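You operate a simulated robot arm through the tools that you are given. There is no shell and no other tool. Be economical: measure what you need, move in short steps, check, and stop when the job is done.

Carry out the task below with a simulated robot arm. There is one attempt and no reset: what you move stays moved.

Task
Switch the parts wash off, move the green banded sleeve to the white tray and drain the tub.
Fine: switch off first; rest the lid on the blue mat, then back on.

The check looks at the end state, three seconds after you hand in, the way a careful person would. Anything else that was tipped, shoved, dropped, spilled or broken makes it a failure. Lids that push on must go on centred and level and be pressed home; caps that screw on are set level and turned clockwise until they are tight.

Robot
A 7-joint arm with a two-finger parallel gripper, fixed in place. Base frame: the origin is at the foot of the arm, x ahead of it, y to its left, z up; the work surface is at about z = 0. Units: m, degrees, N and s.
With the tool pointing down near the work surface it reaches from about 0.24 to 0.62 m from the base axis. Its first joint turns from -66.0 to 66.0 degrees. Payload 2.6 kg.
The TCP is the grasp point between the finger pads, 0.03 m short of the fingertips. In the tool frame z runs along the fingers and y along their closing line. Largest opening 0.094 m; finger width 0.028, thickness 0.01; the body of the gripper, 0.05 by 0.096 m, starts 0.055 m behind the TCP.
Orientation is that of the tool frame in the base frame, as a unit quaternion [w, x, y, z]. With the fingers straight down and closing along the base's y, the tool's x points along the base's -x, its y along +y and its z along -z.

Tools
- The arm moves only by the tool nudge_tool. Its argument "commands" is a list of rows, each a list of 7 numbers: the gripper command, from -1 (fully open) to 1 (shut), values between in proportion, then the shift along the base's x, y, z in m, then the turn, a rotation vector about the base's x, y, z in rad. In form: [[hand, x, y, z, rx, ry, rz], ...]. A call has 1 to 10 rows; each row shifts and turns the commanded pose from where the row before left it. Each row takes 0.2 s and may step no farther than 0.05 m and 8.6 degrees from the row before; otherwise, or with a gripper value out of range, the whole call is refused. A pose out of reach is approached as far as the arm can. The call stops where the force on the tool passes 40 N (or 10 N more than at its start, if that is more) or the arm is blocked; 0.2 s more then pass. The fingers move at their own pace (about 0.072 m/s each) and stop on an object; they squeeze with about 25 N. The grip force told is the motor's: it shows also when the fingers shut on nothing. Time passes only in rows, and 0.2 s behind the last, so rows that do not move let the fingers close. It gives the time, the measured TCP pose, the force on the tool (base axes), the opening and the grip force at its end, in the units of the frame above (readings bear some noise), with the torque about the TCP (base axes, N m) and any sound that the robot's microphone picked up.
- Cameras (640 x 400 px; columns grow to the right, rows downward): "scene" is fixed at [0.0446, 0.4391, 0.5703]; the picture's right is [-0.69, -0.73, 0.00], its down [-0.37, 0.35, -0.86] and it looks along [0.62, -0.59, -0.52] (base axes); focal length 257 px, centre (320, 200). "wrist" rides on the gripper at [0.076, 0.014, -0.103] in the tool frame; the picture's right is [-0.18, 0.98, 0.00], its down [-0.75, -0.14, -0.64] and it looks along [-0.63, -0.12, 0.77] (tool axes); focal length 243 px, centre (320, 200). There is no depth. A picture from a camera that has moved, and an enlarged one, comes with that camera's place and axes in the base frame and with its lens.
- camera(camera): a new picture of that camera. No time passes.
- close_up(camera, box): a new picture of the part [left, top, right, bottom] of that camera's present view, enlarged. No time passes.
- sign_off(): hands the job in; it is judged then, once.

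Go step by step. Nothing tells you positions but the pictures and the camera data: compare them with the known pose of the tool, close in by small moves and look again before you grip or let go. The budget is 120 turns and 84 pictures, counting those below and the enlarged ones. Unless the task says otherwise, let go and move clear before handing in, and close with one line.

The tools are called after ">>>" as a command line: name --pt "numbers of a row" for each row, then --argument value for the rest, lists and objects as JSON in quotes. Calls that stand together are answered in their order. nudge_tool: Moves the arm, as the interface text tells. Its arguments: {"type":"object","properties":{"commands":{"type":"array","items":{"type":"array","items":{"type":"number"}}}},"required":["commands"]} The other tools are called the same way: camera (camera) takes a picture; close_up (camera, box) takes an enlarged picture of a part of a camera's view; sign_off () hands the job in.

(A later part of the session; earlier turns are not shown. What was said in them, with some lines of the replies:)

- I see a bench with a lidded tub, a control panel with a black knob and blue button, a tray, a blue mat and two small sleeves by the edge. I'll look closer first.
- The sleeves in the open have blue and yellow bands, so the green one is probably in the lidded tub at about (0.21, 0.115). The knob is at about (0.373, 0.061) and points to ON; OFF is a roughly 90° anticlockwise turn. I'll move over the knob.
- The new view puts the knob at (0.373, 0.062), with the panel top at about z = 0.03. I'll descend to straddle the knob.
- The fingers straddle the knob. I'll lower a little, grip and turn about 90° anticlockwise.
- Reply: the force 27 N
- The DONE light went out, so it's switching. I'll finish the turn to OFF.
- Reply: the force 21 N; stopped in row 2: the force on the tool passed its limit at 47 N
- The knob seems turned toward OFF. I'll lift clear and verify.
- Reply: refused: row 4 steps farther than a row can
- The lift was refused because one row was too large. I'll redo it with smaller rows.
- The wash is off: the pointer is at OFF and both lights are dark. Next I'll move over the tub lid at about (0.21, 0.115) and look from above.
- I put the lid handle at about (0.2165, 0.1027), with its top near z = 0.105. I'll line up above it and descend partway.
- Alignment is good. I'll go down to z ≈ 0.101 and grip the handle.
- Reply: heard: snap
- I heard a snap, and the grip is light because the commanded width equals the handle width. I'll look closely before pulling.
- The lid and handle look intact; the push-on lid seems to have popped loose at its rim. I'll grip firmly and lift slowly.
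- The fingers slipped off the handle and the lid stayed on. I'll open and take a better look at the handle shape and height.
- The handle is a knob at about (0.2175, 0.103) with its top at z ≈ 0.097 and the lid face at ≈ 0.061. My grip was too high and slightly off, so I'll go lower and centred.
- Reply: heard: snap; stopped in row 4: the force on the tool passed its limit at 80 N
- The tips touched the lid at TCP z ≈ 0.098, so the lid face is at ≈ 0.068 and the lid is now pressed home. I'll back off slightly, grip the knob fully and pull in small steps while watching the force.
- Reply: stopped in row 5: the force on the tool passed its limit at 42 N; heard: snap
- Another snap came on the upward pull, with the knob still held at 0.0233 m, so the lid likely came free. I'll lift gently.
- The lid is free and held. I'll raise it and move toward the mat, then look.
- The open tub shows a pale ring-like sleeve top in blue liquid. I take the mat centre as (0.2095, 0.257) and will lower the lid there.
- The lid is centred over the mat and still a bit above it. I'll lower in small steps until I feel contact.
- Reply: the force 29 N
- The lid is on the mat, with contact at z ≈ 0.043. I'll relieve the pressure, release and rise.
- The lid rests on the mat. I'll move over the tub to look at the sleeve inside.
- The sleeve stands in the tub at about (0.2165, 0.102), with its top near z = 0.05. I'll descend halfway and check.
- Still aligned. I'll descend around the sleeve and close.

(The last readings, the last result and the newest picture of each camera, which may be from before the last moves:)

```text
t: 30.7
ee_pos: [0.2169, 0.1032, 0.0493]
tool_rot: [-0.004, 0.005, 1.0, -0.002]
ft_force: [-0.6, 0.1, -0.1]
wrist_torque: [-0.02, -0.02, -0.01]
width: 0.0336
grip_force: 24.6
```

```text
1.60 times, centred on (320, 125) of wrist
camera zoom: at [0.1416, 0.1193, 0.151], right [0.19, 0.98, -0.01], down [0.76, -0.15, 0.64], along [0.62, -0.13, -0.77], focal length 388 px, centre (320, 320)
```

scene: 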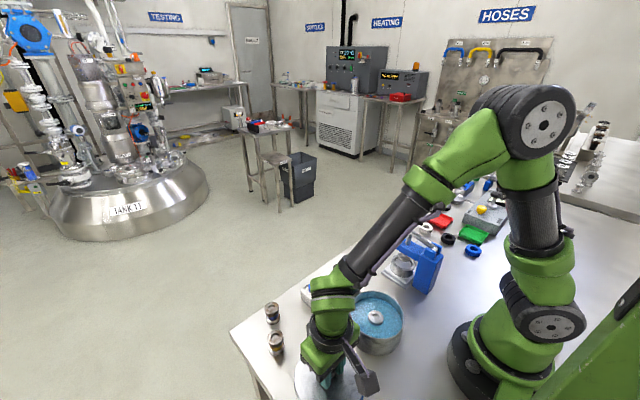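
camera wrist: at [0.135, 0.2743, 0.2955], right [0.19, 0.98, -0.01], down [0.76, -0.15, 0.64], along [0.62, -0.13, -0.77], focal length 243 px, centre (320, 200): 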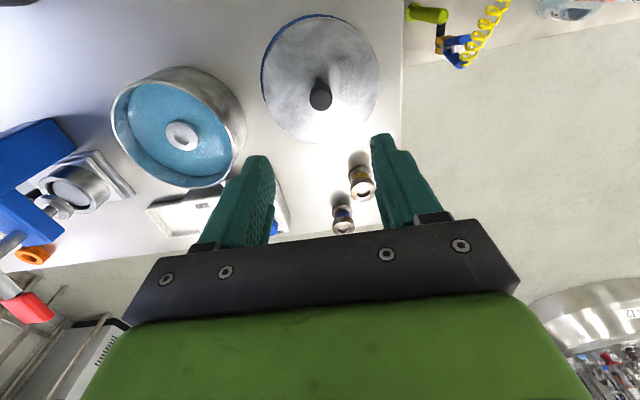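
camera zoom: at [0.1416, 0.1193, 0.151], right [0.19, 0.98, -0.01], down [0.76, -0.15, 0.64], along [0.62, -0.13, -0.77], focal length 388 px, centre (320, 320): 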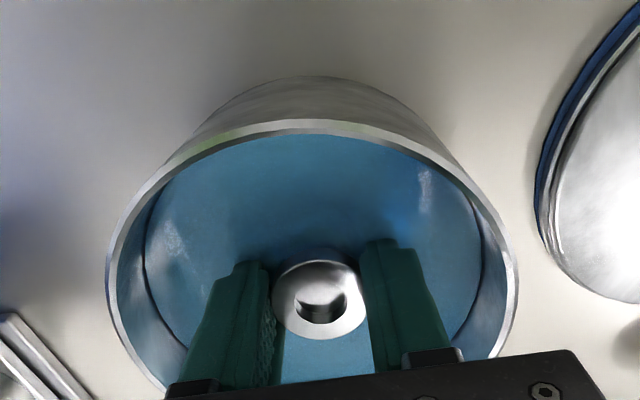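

I have the sleeve, width 0.0336. I'll lift it straight out, pausing above the tub to drip, and check the band.

>>> nudge_tool --pt "1 0 0 0.01 0 0 0" --pt "1 0 0 0.02 0 0 0" --pt "1 0 0 0.02 0 0 0" --pt "1 0 0 0.02 0 0 0" --pt "1 0 0 0.02 0 0 0" --pt "1 0 0 0 0 0 0" --pt "1 0 0 0 0 0 0" --pt "1 0 0 0 0 0 0" --pt "1 0 0 0 0 0 0" --pt "1 0 0 0 0 0 0"

>>> close_up --camera "scene" --box '[330, 220, 430, 330]'

>>> camera --camera "wrist"

```text
t: 32.9
ee_pos: [0.2172, 0.1025, 0.1394]
tool_rot: [-0.003, 0.004, 1.0, -0.003]
ft_force: [-0.7, 0.7, -1.1]
wrist_torque: [-0.03, -0.01, 0.01]
width: 0.0334
grip_force: 24.7
```

```text
3.64 times, centred on (380, 275) of scene
camera zoom: at [0.0446, 0.4391, 0.5703], right [-0.69, -0.73, 0.0], down [-0.37, 0.35, -0.86], along [0.62, -0.59, -0.52], focal length 934 px, centre (102, -73)
```

zoom: 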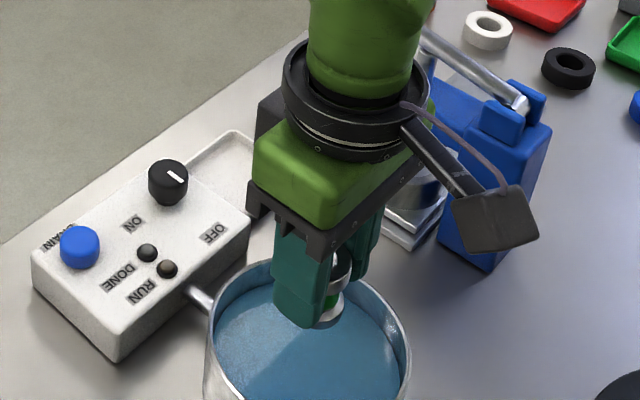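

```text
41 pictures are left
camera wrist: at [0.1415, 0.1195, 0.2412], right [0.2, 0.98, -0.01], down [0.76, -0.15, 0.64], along [0.62, -0.13, -0.77], focal length 243 px, centre (320, 200)
```

wrist: 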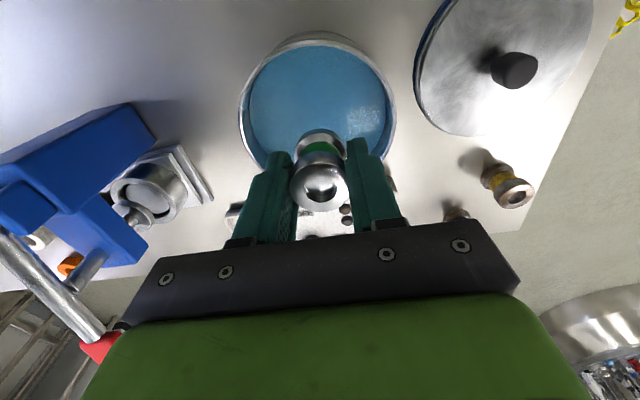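

The band is green. I'll carry it over the white tray at about (0.362, -0.0155), turning the hand -45° so the fingers lie along the tray's diagonal.

>>> nudge_tool --pt "1 0 0 0.03 0 0 0" --pt "1 0.02 -0.01 0.02 0 0 0" --pt "1 0.02 -0.018 0 0 0 -0.131" --pt "1 0.02 -0.018 0 0 0 -0.131" --pt "1 0.02 -0.018 0 0 0 -0.131" --pt "1 0.02 -0.018 0 0 0 -0.131" --pt "1 0.02 -0.018 0 0 0 -0.131" --pt "1 0.025 -0.018 0 0 0 -0.131" --pt "1 0 0 0 0 0 0"

>>> camera --camera "wrist"

>>> close_up --camera "scene" --box '[290, 160, 450, 320]'

```text
t: 34.9
ee_pos: [0.362, -0.0164, 0.1895]
tool_rot: [-0.004, 0.389, 0.921, -0.001]
ft_force: [1.0, -0.4, -0.8]
wrist_torque: [-0.02, 0.0, -0.01]
width: 0.0333
grip_force: 25.0
```

```text
40 pictures are left
camera wrist: at [0.3203, 0.0486, 0.291], right [0.83, 0.55, -0.01], down [0.43, -0.64, 0.64], along [0.35, -0.53, -0.77], focal length 243 px, centre (320, 200)
```

wrist: 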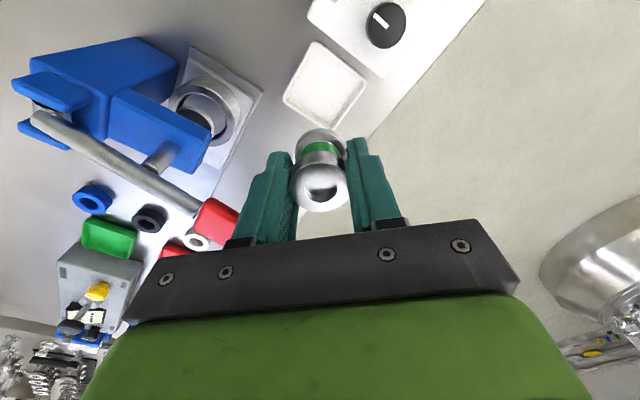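

```text
2.50 times, centred on (370, 240) of scene
camera zoom: at [0.0446, 0.4391, 0.5703], right [-0.69, -0.73, 0.0], down [-0.37, 0.35, -0.86], along [0.62, -0.59, -0.52], focal length 642 px, centre (195, 100)
```

zoom: 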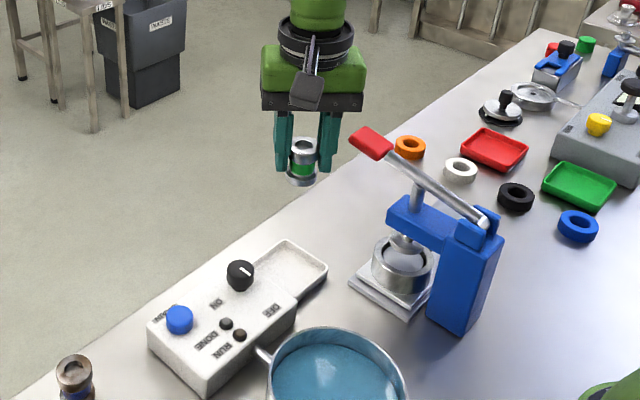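

Tray centre refined to (0.362, -0.0115). I'll lower toward it.

>>> nudge_tool --pt "1 0 0.005 -0.04 0 0 0" --pt "1 0 0 -0.04 0 0 0" --pt "1 0 0 -0.035 0 0 0" --pt "1 0 0 -0.014 0 0 0" --pt "1 0 0 0 0 0 0"

>>> close_up --camera "scene" --box '[310, 200, 430, 300]'

>>> close_up --camera "wrist" --box '[200, 40, 440, 250]'

```text
t: 36.1
ee_pos: [0.3618, -0.0105, 0.0614]
tool_rot: [-0.003, 0.388, 0.922, -0.001]
ft_force: [-0.5, -0.7, -1.2]
wrist_torque: [0.0, -0.01, -0.03]
width: 0.0333
grip_force: 24.9
```

```text
4.00 times, centred on (370, 250) of scene
camera zoom: at [0.0446, 0.4391, 0.5703], right [-0.69, -0.73, 0.0], down [-0.37, 0.35, -0.86], along [0.62, -0.59, -0.52], focal length 1028 px, centre (120, 0)
```

zoom: 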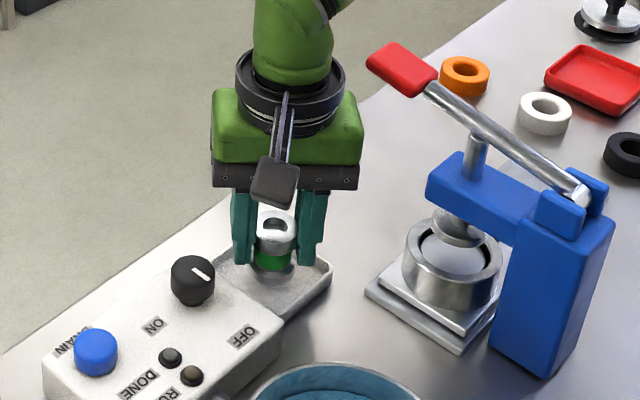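

```text
1.90 times, centred on (320, 145) of wrist
camera zoom: at [0.3188, 0.054, 0.1617], right [0.83, 0.55, -0.01], down [0.43, -0.64, 0.64], along [0.35, -0.53, -0.77], focal length 462 px, centre (320, 305)
```

zoom: 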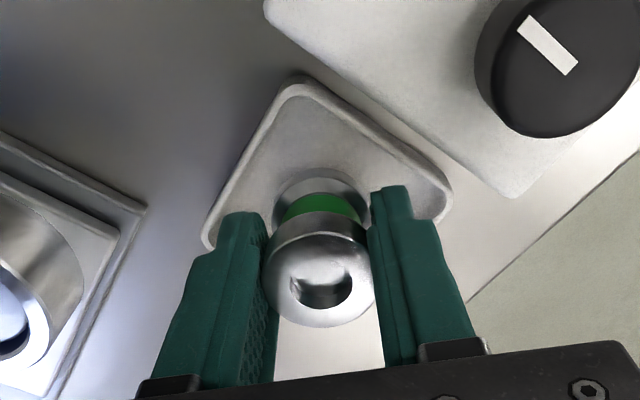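

The sleeve is above the tray's middle. I'll make small steps down until contact.

>>> nudge_tool --pt "1 0 0 -0.006 0 0 0" --pt "1 0 0 0 0 0 0"

>>> nudge_tool --pt "1 0 0 -0.004 0 0 0" --pt "1 0 0 0 0 0 0"

>>> nudge_tool --pt "1 0 0 -0.0025 0 0 0" --pt "1 0 0 0 0 0 0"

```text
t: 36.7
ee_pos: [0.3602, -0.0105, 0.0535]
tool_rot: [-0.004, 0.388, 0.922, -0.002]
ft_force: [0.2, -0.4, -0.9]
wrist_torque: [0.0, 0.0, -0.01]
width: 0.0332
grip_force: 25.6
```

```text
t: 37.3
ee_pos: [0.3623, -0.0106, 0.0501]
tool_rot: [-0.004, 0.389, 0.921, -0.002]
ft_force: [-0.3, -0.1, -1.5]
wrist_torque: [0.02, 0.04, 0.0]
width: 0.0333
grip_force: 24.9
```

```text
t: 37.9
ee_pos: [0.3622, -0.0103, 0.0475]
tool_rot: [-0.004, 0.388, 0.922, -0.001]
ft_force: [0.2, 0.7, -1.5]
wrist_torque: [-0.04, 0.04, 0.01]
width: 0.0331
grip_force: 25.1
```

>>> nudge_tool --pt "1 0 0 -0.002 0 0 0" --pt "1 0 0 0 0 0 0"

>>> nudge_tool --pt "1 0 0 -0.0015 0 0 0" --pt "1 0 0 0 0 0 0"

>>> close_up --camera "scene" --box '[320, 220, 400, 300]'

```text
t: 38.5
ee_pos: [0.3626, -0.0109, 0.0468]
tool_rot: [-0.003, 0.388, 0.922, -0.001]
ft_force: [-2.3, -0.9, 16.8]
wrist_torque: [0.02, 0.04, -0.04]
width: 0.0331
grip_force: 25.1
```

```text
t: 39.0
ee_pos: [0.3638, -0.0101, 0.0457]
tool_rot: [-0.003, 0.389, 0.921, 0.0]
ft_force: [-2.3, -1.2, 5.3]
wrist_torque: [0.16, -0.01, 0.04]
width: 0.0327
grip_force: 25.3
stopped in row 2: the force on the tool passed its limit at 43 N (the readings are from after the stop); the commanded pose is now the measured one
```

```text
5.00 times, centred on (360, 260) of scene
camera zoom: at [0.0446, 0.4391, 0.5703], right [-0.69, -0.73, 0.0], down [-0.37, 0.35, -0.86], along [0.62, -0.59, -0.52], focal length 1285 px, centre (120, -100)
```

zoom: 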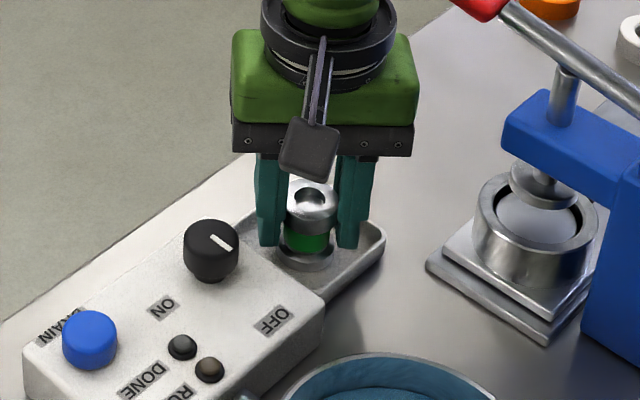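

The sleeve is seated on the tray floor. I'll open gently to about 0.05 m and rise.

>>> nudge_tool --pt "0.1 0 0 0.0005 0 0 0" --pt "-0.1 0 0 0 0 0 0" --pt "-0.1 0 0 0 0 0 0" --pt "-0.1 0 0 0.02 0 0 0" --pt "-0.1 0 0 0.04 0 0 0" --pt "-0.3 0 0 0.04 0 0 0" --pt "-0.3 0 0 0.04 0 0 0"

>>> close_up --camera "scene" --box '[310, 220, 430, 320]'

```text
t: 40.6
ee_pos: [0.3623, -0.0104, 0.1868]
tool_rot: [-0.003, 0.389, 0.921, -0.001]
ft_force: [0.5, -0.3, 0.0]
wrist_torque: [0.0, -0.02, -0.01]
width: 0.0611
grip_force: 0.1
```

```text
4.00 times, centred on (370, 270) of scene
camera zoom: at [0.0446, 0.4391, 0.5703], right [-0.69, -0.73, 0.0], down [-0.37, 0.35, -0.86], along [0.62, -0.59, -0.52], focal length 1028 px, centre (120, -80)
```

zoom: 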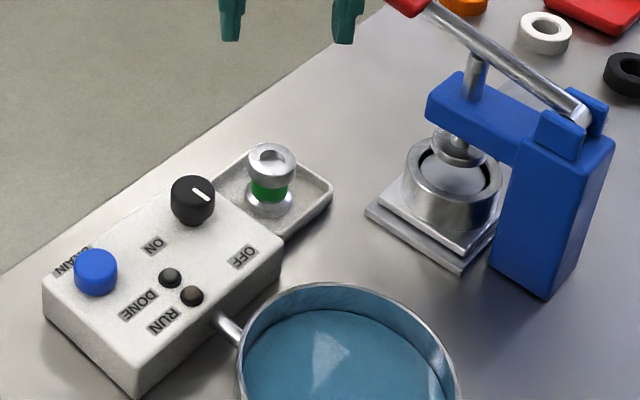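

The sleeve stands upright in the tray. Next is the drain: I'll close the fingers and move over the blue button at about (0.376, 0.145), with the tub still open so I can see it drain.

>>> nudge_tool --pt "1 0.003 0.035 0 0 0 0" --pt "1 0.003 0.04 0 0 0 0" --pt "1 0.003 0.04 -0.02 0 0 0" --pt "1 0.004 0.0405 -0.02 0 0 0" --pt "1 0 0 -0.03 0 0 0" --pt "1 0 0 0 0 0 0"

>>> close_up --camera "wrist" --box '[200, 20, 440, 230]'

>>> close_up --camera "scene" --box '[270, 220, 390, 320]'

```text
t: 42.0
ee_pos: [0.3763, 0.1456, 0.1141]
tool_rot: [-0.003, 0.389, 0.921, -0.001]
ft_force: [-0.8, 0.6, 0.0]
wrist_torque: [0.01, -0.03, -0.02]
width: 0.0
grip_force: 24.7
```

```text
1.90 times, centred on (320, 125) of wrist
camera zoom: at [0.3328, 0.211, 0.2177], right [0.83, 0.55, 0.0], down [0.43, -0.64, 0.64], along [0.35, -0.53, -0.77], focal length 462 px, centre (320, 343)
```

zoom: 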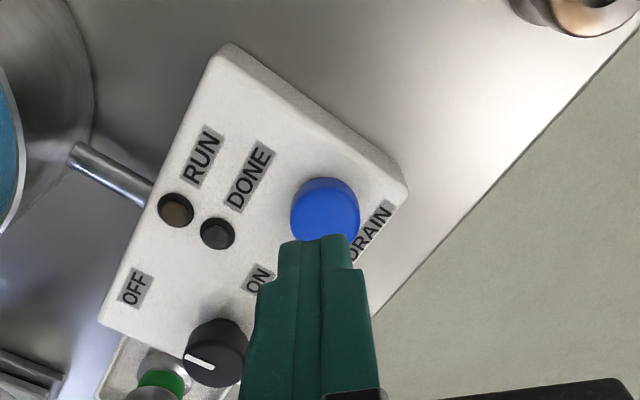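

```text
4.00 times, centred on (330, 270) of scene
camera zoom: at [0.0446, 0.4392, 0.5703], right [-0.69, -0.73, 0.0], down [-0.37, 0.35, -0.86], along [0.62, -0.59, -0.52], focal length 1028 px, centre (280, -80)
```

zoom: 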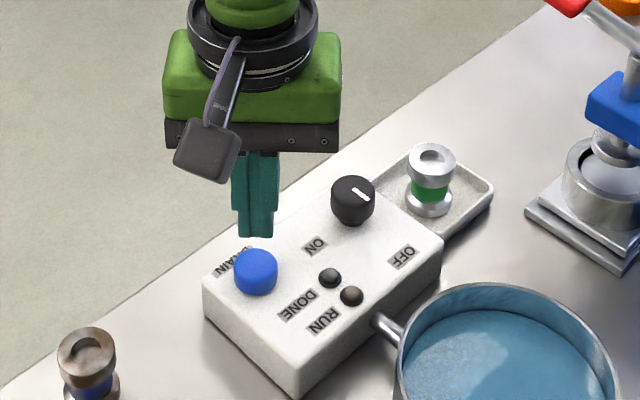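

Aligned with the button. I'll lower to just above it, then press in small steps.

>>> nudge_tool --pt "1 0 0.001 -0.02 0 0 0" --pt "1 0 0 -0.012 0 0 0" --pt "1 0 0 -0.003 0 0 0" --pt "1 0 0 -0.003 0 0 0" --pt "1 0 0 0 0 0 0"

>>> nudge_tool --pt "1 0 0 -0.0015 0 0 0" --pt "1 0 0 -0.0015 0 0 0" --pt "1 0 0 0 0 0 0"

>>> close_up --camera "scene" --box '[270, 230, 430, 350]'

```text
t: 43.2
ee_pos: [0.3742, 0.1469, 0.0784]
tool_rot: [-0.002, 0.389, 0.921, -0.001]
ft_force: [-0.3, -0.3, 1.2]
wrist_torque: [0.0, -0.01, -0.01]
width: 0.0
grip_force: 25.2
```

```text
t: 44.0
ee_pos: [0.3749, 0.1461, 0.0763]
tool_rot: [-0.002, 0.389, 0.921, 0.001]
ft_force: [0.6, -0.9, 3.0]
wrist_torque: [-0.05, -0.04, -0.03]
width: 0.0001
grip_force: 24.6
heard: click
```

```text
3.33 times, centred on (350, 290) of scene
camera zoom: at [0.0446, 0.4391, 0.5703], right [-0.69, -0.73, 0.0], down [-0.37, 0.35, -0.86], along [0.62, -0.59, -0.52], focal length 856 px, centre (220, -100)
```

zoom: 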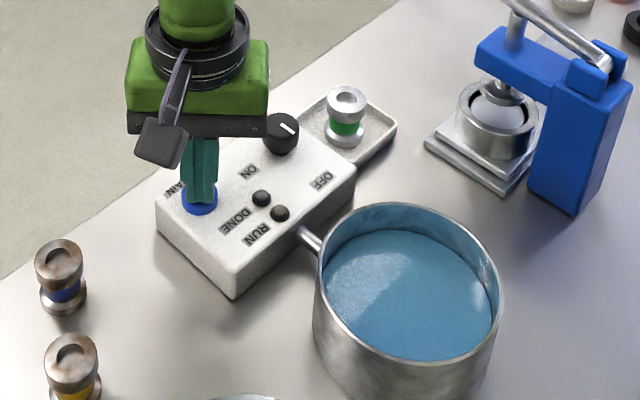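

It clicked. I'll hold for two seconds and watch the tub level.

>>> nudge_tool --pt "1 0 0 0 0 0 0" --pt "1 0 0 0 0 0 0" --pt "1 0 0 0 0 0 0" --pt "1 0 0 0 0 0 0" --pt "1 0 0 0 0 0 0" --pt "1 0 0 0 0 0 0" --pt "1 0 0 0 0 0 0" --pt "1 0 0 0 0 0 0" --pt "1 0 0 0 0 0 0" --pt "1 0 0 0 0 0 0"

>>> close_up --camera "scene" --box '[270, 230, 430, 350]'

```text
t: 46.2
ee_pos: [0.3754, 0.1458, 0.0745]
tool_rot: [-0.003, 0.39, 0.921, 0.0]
ft_force: [0.2, 0.4, 2.7]
wrist_torque: [-0.06, -0.05, 0.01]
width: 0.0
grip_force: 24.8
```

```text
3.33 times, centred on (350, 290) of scene
camera zoom: at [0.0446, 0.4391, 0.5703], right [-0.69, -0.73, 0.0], down [-0.37, 0.35, -0.86], along [0.62, -0.59, -0.52], focal length 856 px, centre (220, -100)
```

zoom: 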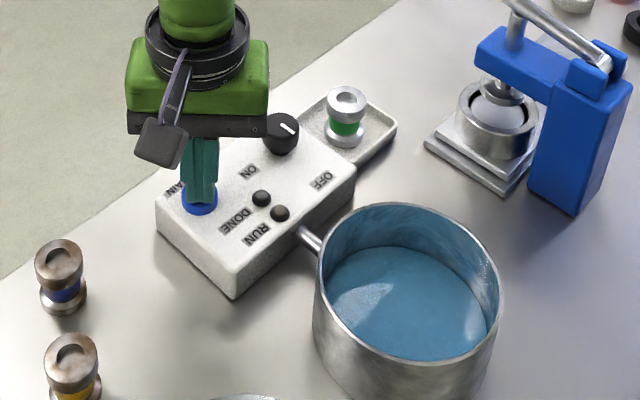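

The level is falling. I'll keep holding until it is empty.

>>> nudge_tool --pt "1 0 0 0 0 0 0" --pt "1 0 0 0 0 0 0" --pt "1 0 0 0 0 0 0" --pt "1 0 0 0 0 0 0" --pt "1 0 0 0 0 0 0" --pt "1 0 0 0 0 0 0" --pt "1 0 0 0 0 0 0" --pt "1 0 0 0 0 0 0" --pt "1 0 0 0 0 0 0" --pt "1 0 0 0 0 0 0"

>>> nudge_tool --pt "1 0 0 0 0 0 0" --pt "1 0 0 0 0 0 0" --pt "1 0 0 0 0 0 0" --pt "1 0 0 0 0 0 0" --pt "1 0 0 0 0 0 0" --pt "1 0 0 0 0 0 0" --pt "1 0 0 0 0 0 0" --pt "1 0 0 0 0 0 0" --pt "1 0 0 0 0 0 0" --pt "1 0 0 0 0 0 0"

>>> nudge_tool --pt "1 0 0 0 0 0 0" --pt "1 0 0 0 0 0 0" --pt "1 0 0 0 0 0 0" --pt "1 0 0 0 0 0 0" --pt "1 0 0 0 0 0 0" --pt "1 0 0 0 0 0 0" --pt "1 0 0 0 0 0 0" --pt "1 0 0 0 0 0 0" --pt "1 0 0 0 0 0 0" --pt "1 0 0 0 0 0 0"

>>> close_up --camera "scene" --box '[270, 230, 430, 350]'

```text
t: 48.4
ee_pos: [0.3744, 0.1457, 0.0762]
tool_rot: [-0.003, 0.389, 0.921, -0.001]
ft_force: [0.2, 0.7, 2.2]
wrist_torque: [-0.04, -0.01, 0.03]
width: 0.0001
grip_force: 24.7
```

```text
t: 50.6
ee_pos: [0.3754, 0.146, 0.0753]
tool_rot: [-0.003, 0.388, 0.921, -0.001]
ft_force: [-0.5, -0.1, 2.3]
wrist_torque: [-0.05, -0.04, -0.03]
width: 0.0
grip_force: 25.1
```

```text
t: 52.8
ee_pos: [0.3763, 0.1459, 0.0755]
tool_rot: [-0.003, 0.389, 0.921, 0.0]
ft_force: [-0.9, -0.4, 2.0]
wrist_torque: [-0.03, -0.03, -0.02]
width: 0.0
grip_force: 24.8
```

```text
3.33 times, centred on (350, 290) of scene
camera zoom: at [0.0446, 0.4391, 0.5703], right [-0.69, -0.73, 0.0], down [-0.37, 0.35, -0.86], along [0.62, -0.59, -0.52], focal length 856 px, centre (220, -100)
```

zoom: 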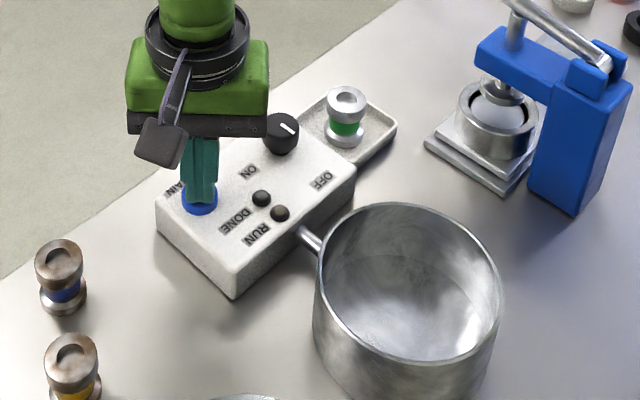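

The tub is empty. I'll release the button, rise and go to the lid on the mat, turning the hand back.

>>> nudge_tool --pt "1 0 0 0.03 0 0 0" --pt "1 0 0 0.045 0 0 0" --pt "1 0 0 0.04 0 0 0" --pt "-0.3 -0.0275 0.0185 0 0 0 0.131" --pt "-0.3 -0.0275 0.0185 0 0 0 0.131" --pt "-0.3 -0.0275 0.0185 0 0 0 0.131" --pt "-0.3 -0.0275 0.0185 0 0 0 0.131" --pt "-0.3 -0.0275 0.0185 0 0 0 0.131" --pt "-0.3 -0.0275 0.0185 -0.01 0 0 0.131" --pt "-0.3 0 0 0 0 0 0"

>>> camera --camera "wrist"

>>> close_up --camera "scene" --box '[260, 230, 440, 400]'

```text
t: 55.0
ee_pos: [0.2102, 0.2568, 0.1809]
tool_rot: [-0.002, 0.004, 1.0, -0.002]
ft_force: [0.0, 0.8, -0.8]
wrist_torque: [0.0, -0.03, -0.02]
width: 0.0613
grip_force: 0.0
```

```text
29 pictures are left
camera wrist: at [0.1347, 0.2728, 0.2822], right [0.19, 0.98, 0.0], down [0.75, -0.15, 0.64], along [0.63, -0.13, -0.77], focal length 243 px, centre (320, 200)
```

wrist: 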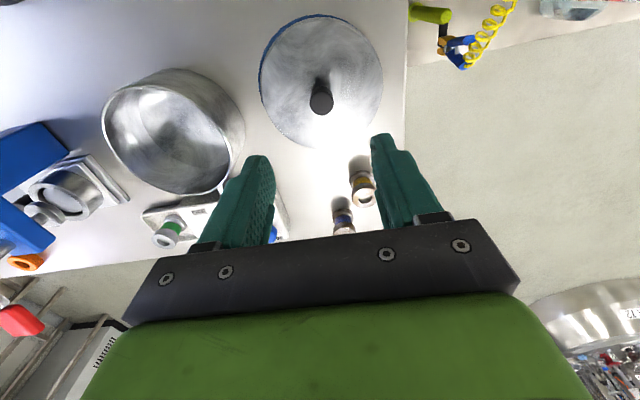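

```text
2.35 times, centred on (350, 315) of scene
camera zoom: at [0.0446, 0.4392, 0.5703], right [-0.69, -0.73, 0.0], down [-0.37, 0.35, -0.86], along [0.62, -0.59, -0.52], focal length 605 px, centre (249, -71)
```

zoom: 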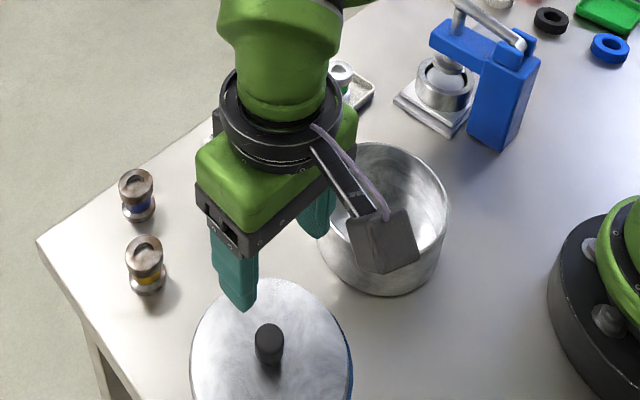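

The lid sits where I left it. I'll descend to the same grip height and take the handle.

>>> nudge_tool --pt "-0.3 0 0 -0.045 0 0 0" --pt "-0.3 0 0 -0.045 0 0 0" --pt "-0.3 0 0 -0.035 0 0 0" --pt "-0.3 0 0 -0.0115 0 0 0" --pt "-0.3 0 0 0 0 0 0"

>>> nudge_tool --pt "1 0 0 0 0 0 0" --pt "1 0 0 0 0 0 0" --pt "1 0 0 0 0 0 0"

>>> nudge_tool --pt "1 0 0 0.02 0 0 0" --pt "1 0 0 0.04 0 0 0" --pt "1 0 0 0.04 0 0 0" --pt "1 0 0 0.045 0 0 0" --pt "1 0 0 0 0 0 0"

>>> camera --camera "wrist"

>>> camera --camera "scene"

```text
t: 56.2
ee_pos: [0.211, 0.2569, 0.0449]
tool_rot: [-0.003, 0.006, 1.0, -0.002]
ft_force: [0.3, 0.6, -0.1]
wrist_torque: [-0.01, 0.0, 0.01]
width: 0.061
grip_force: 0.1
```

```text
t: 57.0
ee_pos: [0.2115, 0.2576, 0.0448]
tool_rot: [-0.003, 0.006, 1.0, -0.001]
ft_force: [0.0, -1.3, -0.7]
wrist_torque: [0.06, 0.01, 0.0]
width: 0.0232
grip_force: 25.6
```

```text
t: 58.2
ee_pos: [0.21, 0.2561, 0.1922]
tool_rot: [-0.002, 0.006, 1.0, -0.002]
ft_force: [-0.3, 0.0, -0.3]
wrist_torque: [0.03, -0.01, 0.0]
width: 0.0233
grip_force: 25.2
```

```text
27 pictures are left
camera wrist: at [0.1348, 0.2731, 0.293], right [0.2, 0.98, 0.0], down [0.75, -0.15, 0.64], along [0.63, -0.13, -0.77], focal length 243 px, centre (320, 200)
```

wrist: 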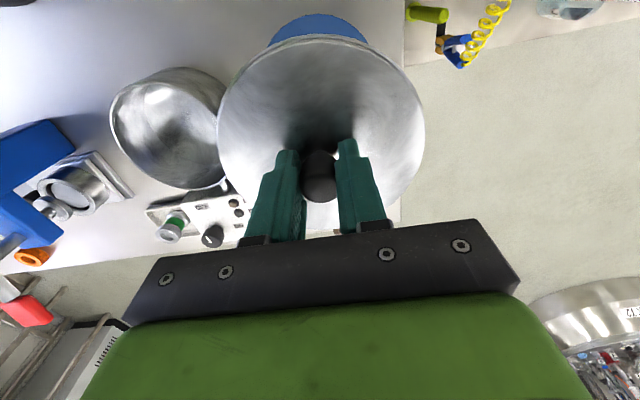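

```text
26 pictures are left
```

scene: 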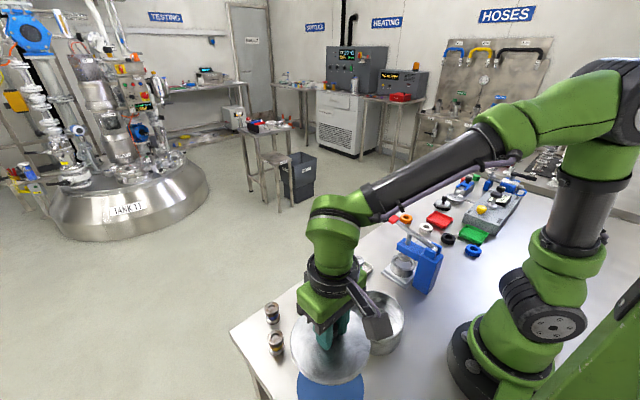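

The lid is held. I'll carry it back over the tub, aiming for the original pose at about (0.2175, 0.1012), and check alignment before lowering.

>>> nudge_tool --pt "1 0.0018 -0.039 0 0 0 0" --pt "1 0.0018 -0.039 0 0 0 0" --pt "1 0.0018 -0.039 0 0 0 0" --pt "1 0.0018 -0.0385 0 0 0 0" --pt "1 0 0 0 0 0 0" --pt "1 0 0 -0.03 0 0 0" --pt "1 0 0 -0.03 0 0 0" --pt "1 0 0 -0.01 0 0 0" --pt "1 0 0 0 0 0 0"

>>> close_up --camera "scene" --box '[330, 240, 430, 360]'

>>> close_up --camera "wrist" --box '[200, 10, 440, 230]'

```text
t: 60.2
ee_pos: [0.2173, 0.1011, 0.1205]
tool_rot: [-0.002, 0.006, 1.0, -0.002]
ft_force: [0.8, -0.8, -1.7]
wrist_torque: [-0.03, 0.01, -0.03]
width: 0.0234
grip_force: 25.8
```

```text
3.33 times, centred on (380, 300) of scene
camera zoom: at [0.0446, 0.4391, 0.5703], right [-0.69, -0.73, 0.0], down [-0.37, 0.35, -0.86], along [0.62, -0.59, -0.52], focal length 856 px, centre (120, -133)
```

zoom: 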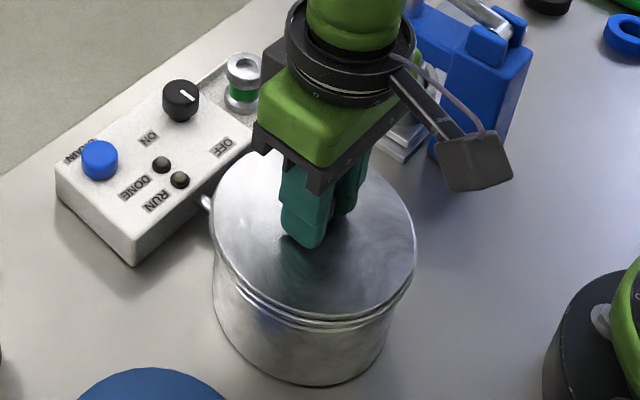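

```text
1.82 times, centred on (320, 120) of wrist
camera zoom: at [0.1414, 0.1175, 0.2212], right [0.2, 0.98, 0.0], down [0.75, -0.15, 0.64], along [0.63, -0.13, -0.77], focal length 441 px, centre (320, 346)
```

zoom: 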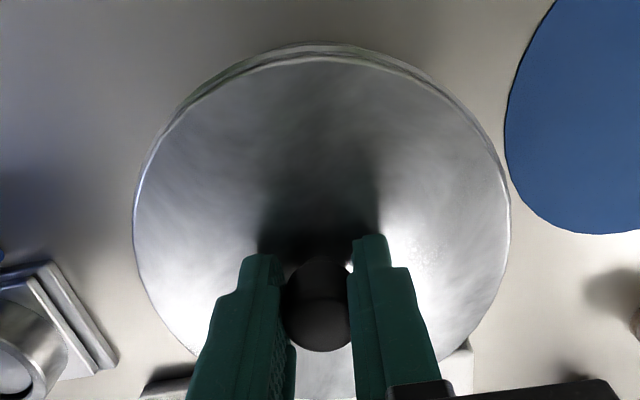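

The view matches the one at lift-off, so the lid is centred. I'll lower it onto the rim in small steps.

>>> nudge_tool --pt "1 0 0 -0.008 0 0 0" --pt "1 0 0 -0.005 0 0 0" --pt "1 0 0 -0.003 0 0 0" --pt "1 0 0 0 0 0 0"

>>> nudge_tool --pt "1 0 0 -0.002 0 0 0" --pt "1 0 0 0 0 0 0"

>>> close_up --camera "scene" --box '[330, 240, 430, 360]'

```text
t: 61.2
ee_pos: [0.2165, 0.1003, 0.1025]
tool_rot: [-0.003, 0.005, 1.0, -0.001]
ft_force: [-0.3, 0.1, -1.3]
wrist_torque: [-0.01, 0.01, 0.01]
width: 0.0231
grip_force: 25.0
```

```text
t: 61.8
ee_pos: [0.2169, 0.101, 0.101]
tool_rot: [-0.003, 0.007, 1.0, -0.002]
ft_force: [0.3, 0.0, -0.8]
wrist_torque: [0.05, 0.01, 0.02]
width: 0.0233
grip_force: 24.3
```

```text
3.33 times, centred on (380, 300) of scene
camera zoom: at [0.0446, 0.4391, 0.5703], right [-0.69, -0.73, 0.0], down [-0.37, 0.35, -0.86], along [0.62, -0.59, -0.52], focal length 856 px, centre (120, -133)
```

zoom: 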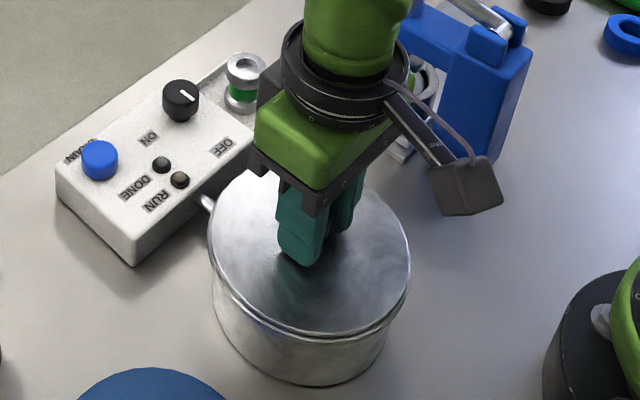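

No contact force yet, so I'll go a little lower.

>>> nudge_tool --pt "1 0 0 -0.0015 0 0 0" --pt "1 0 0 0 0 0 0"

>>> nudge_tool --pt "1 0 0 -0.0015 0 0 0" --pt "1 0 0 0 0 0 0"

```text
t: 62.4
ee_pos: [0.2179, 0.1011, 0.0991]
tool_rot: [-0.002, 0.008, 1.0, -0.003]
ft_force: [-8.3, -22.3, 24.9]
wrist_torque: [-0.11, 0.04, -0.16]
width: 0.0235
grip_force: 25.0
heard: snap
```

```text
t: 63.0
ee_pos: [0.2179, 0.1006, 0.0985]
tool_rot: [-0.002, 0.007, 1.0, -0.003]
ft_force: [-4.8, -34.5, 26.7]
wrist_torque: [-0.26, -0.08, -0.11]
width: 0.0234
grip_force: 24.7
```

The lid snapped on. I'll release and rise, then check seating.

>>> nudge_tool --pt "1 0 -0.001 0.0005 0 0 0" --pt "0.3 0 0 0.001 0 0 0" --pt "-0.3 0 0 0 0 0 0" --pt "-0.3 0 0 0 0 0 0"

>>> nudge_tool --pt "-0.3 0 0 0.03 0 0 0" --pt "-0.3 0 0 0.04 0 0 0" --pt "-0.3 0 0 0.03 0 0 0"

>>> close_up --camera "scene" --box '[340, 280, 420, 360]'

>>> close_up --camera "wrist" --box '[220, 20, 400, 180]'

```text
t: 64.0
ee_pos: [0.2174, 0.1011, 0.0997]
tool_rot: [-0.002, 0.006, 1.0, -0.002]
ft_force: [0.3, -0.1, -0.5]
wrist_torque: [-0.05, 0.0, 0.0]
width: 0.0612
grip_force: 0.0
```

```text
t: 64.8
ee_pos: [0.2172, 0.1, 0.2013]
tool_rot: [-0.003, 0.006, 1.0, -0.002]
ft_force: [0.3, -0.8, -0.2]
wrist_torque: [-0.01, 0.02, 0.0]
width: 0.0611
grip_force: 0.0
```

```text
5.00 times, centred on (380, 320) of scene
camera zoom: at [0.0446, 0.4391, 0.5703], right [-0.69, -0.73, 0.0], down [-0.37, 0.35, -0.86], along [0.62, -0.59, -0.52], focal length 1285 px, centre (20, -400)
```

zoom: 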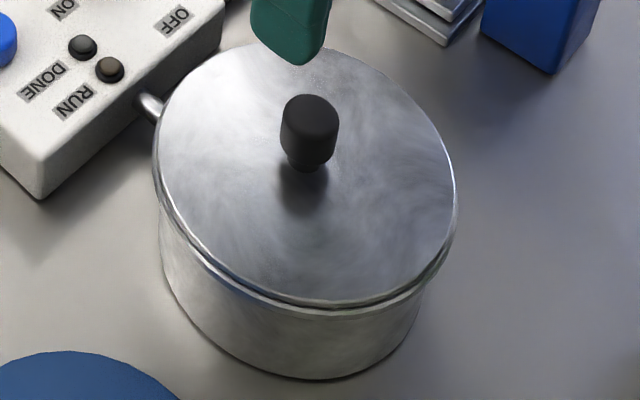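

```text
2.50 times, centred on (310, 100) of wrist
camera zoom: at [0.142, 0.1166, 0.3021], right [0.2, 0.98, 0.0], down [0.75, -0.15, 0.64], along [0.63, -0.13, -0.77], focal length 606 px, centre (345, 450)
```

zoom: 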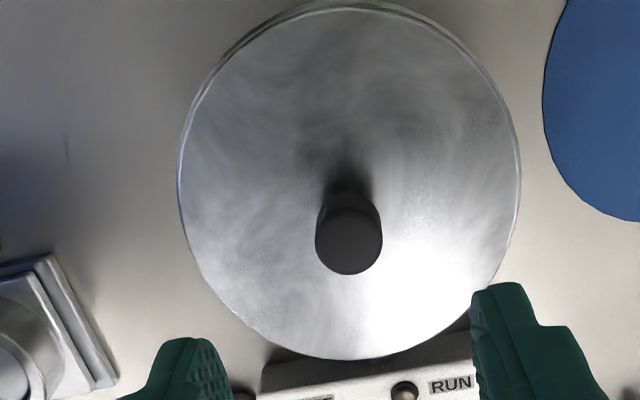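

The lid looks centred and level. To be sure it is home, I'll press straight down on the handle top with closed fingers.

>>> nudge_tool --pt "1 0 0.002 0 0 0 0" --pt "1 0 0 0 0 0 0" --pt "1 0 0 -0.03 0 0 0" --pt "1 0 0 -0.03 0 0 0" --pt "1 0 0 0 0 0 0"

>>> close_up --camera "wrist" --box '[220, 20, 400, 220]'

>>> close_up --camera "scene" --box '[340, 260, 420, 340]'

```text
t: 66.0
ee_pos: [0.2172, 0.1025, 0.139]
tool_rot: [-0.002, 0.007, 1.0, -0.002]
ft_force: [-0.2, -0.7, -0.5]
wrist_torque: [0.0, 0.02, 0.04]
width: 0.0
grip_force: 25.1
```

```text
2.00 times, centred on (310, 120) of wrist
camera zoom: at [0.1421, 0.1188, 0.2411], right [0.2, 0.98, 0.0], down [0.75, -0.15, 0.64], along [0.63, -0.13, -0.77], focal length 485 px, centre (340, 360)
```

zoom: 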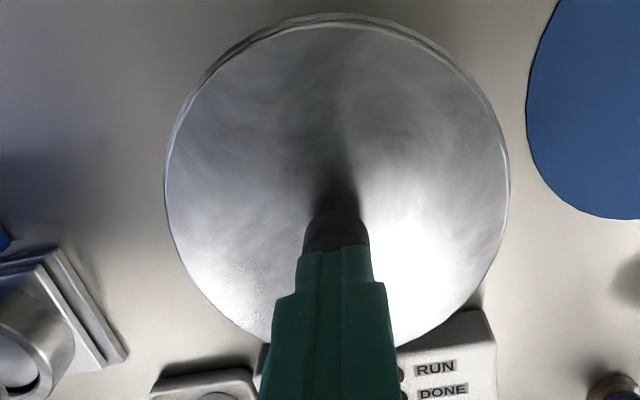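

```text
5.00 times, centred on (380, 300) of scene
camera zoom: at [0.0446, 0.4391, 0.5703], right [-0.69, -0.73, 0.0], down [-0.37, 0.35, -0.86], along [0.62, -0.59, -0.52], focal length 1285 px, centre (20, -300)
```

zoom: 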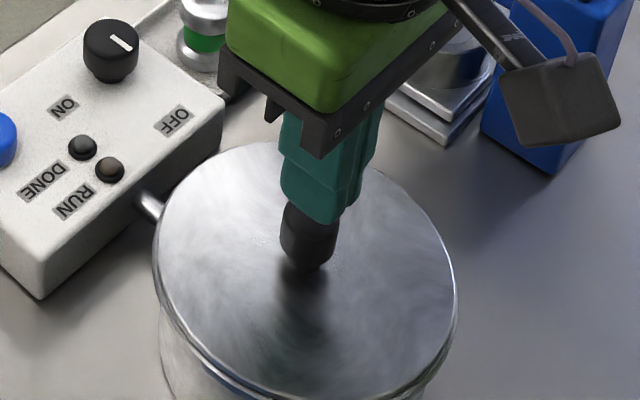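

The fingers are over the handle top. I'll press down in small steps.

>>> nudge_tool --pt "1 0 0 -0.006 0 0 0" --pt "1 0 0 -0.002 0 0 0" --pt "1 0 0 -0.002 0 0 0" --pt "1 0 0 -0.001 0 0 0" --pt "1 0 0 -0.001 0 0 0" --pt "1 0 0 -0.001 0 0 0" --pt "1 0 0 0 0 0 0"

```text
t: 67.6
ee_pos: [0.2174, 0.1038, 0.1267]
tool_rot: [-0.001, 0.007, 1.0, -0.001]
ft_force: [-13.9, -6.2, 37.1]
wrist_torque: [-0.15, 0.19, 0.09]
width: 0.0001
grip_force: 25.0
```

At 37 N of centred push there was no further movement or snap, so the lid is home. I'll rise clear and do a final check.

>>> nudge_tool --pt "1 0 0 0.02 0 0 0" --pt "1 0 0 0.04 0 0 0" --pt "1 0 0 0.045 0 0 0" --pt "0 0.03 0 0.04 0 0 0" --pt "-0.5 0.04 0 0.02 0 0 0" --pt "-0.5 0.04 0 0 0 0 0"

>>> camera --camera "scene"

>>> close_up --camera "scene" --box '[230, 240, 430, 400]'

>>> camera --camera "wrist"

```text
t: 69.0
ee_pos: [0.3278, 0.1021, 0.2919]
tool_rot: [-0.002, 0.006, 1.0, -0.002]
ft_force: [0.4, 0.5, -0.1]
wrist_torque: [-0.02, 0.0, -0.04]
width: 0.0706
grip_force: 0.1
```

```text
18 pictures are left
```

scene: 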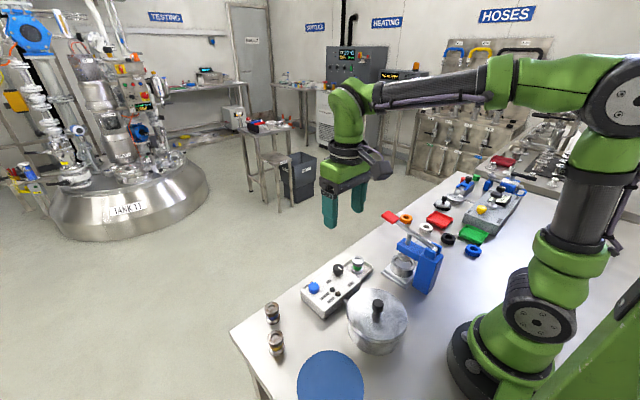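

```text
2.50 times, centred on (330, 320) of scene
camera zoom: at [0.0445, 0.4391, 0.5703], right [-0.69, -0.73, 0.0], down [-0.37, 0.35, -0.86], along [0.62, -0.59, -0.52], focal length 642 px, centre (295, -100)
```

zoom: 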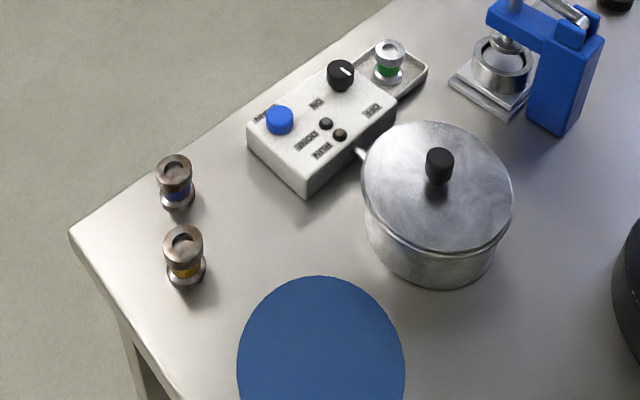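

```text
16 pictures are left
camera wrist: at [0.2526, 0.1184, 0.3933], right [0.2, 0.98, 0.0], down [0.76, -0.15, 0.64], along [0.63, -0.13, -0.77], focal length 243 px, centre (320, 200)
```

wrist: 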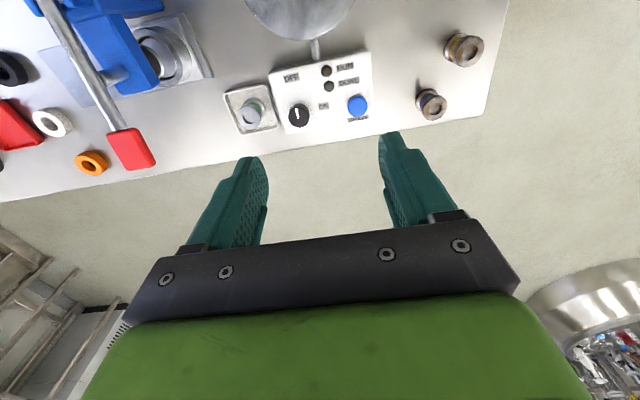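

Everything matches the starting layout: the knob is at OFF, the green sleeve stands in the white tray, the tub is drained with its lid on, and nothing else has moved. I'll hand in.

>>> sign_off

```text
The job is handed in.
```

The parts wash is switched off, the green-banded sleeve is upright in the white tray, and the tub is drained, with its lid rested on the blue mat in between and now pressed back home.
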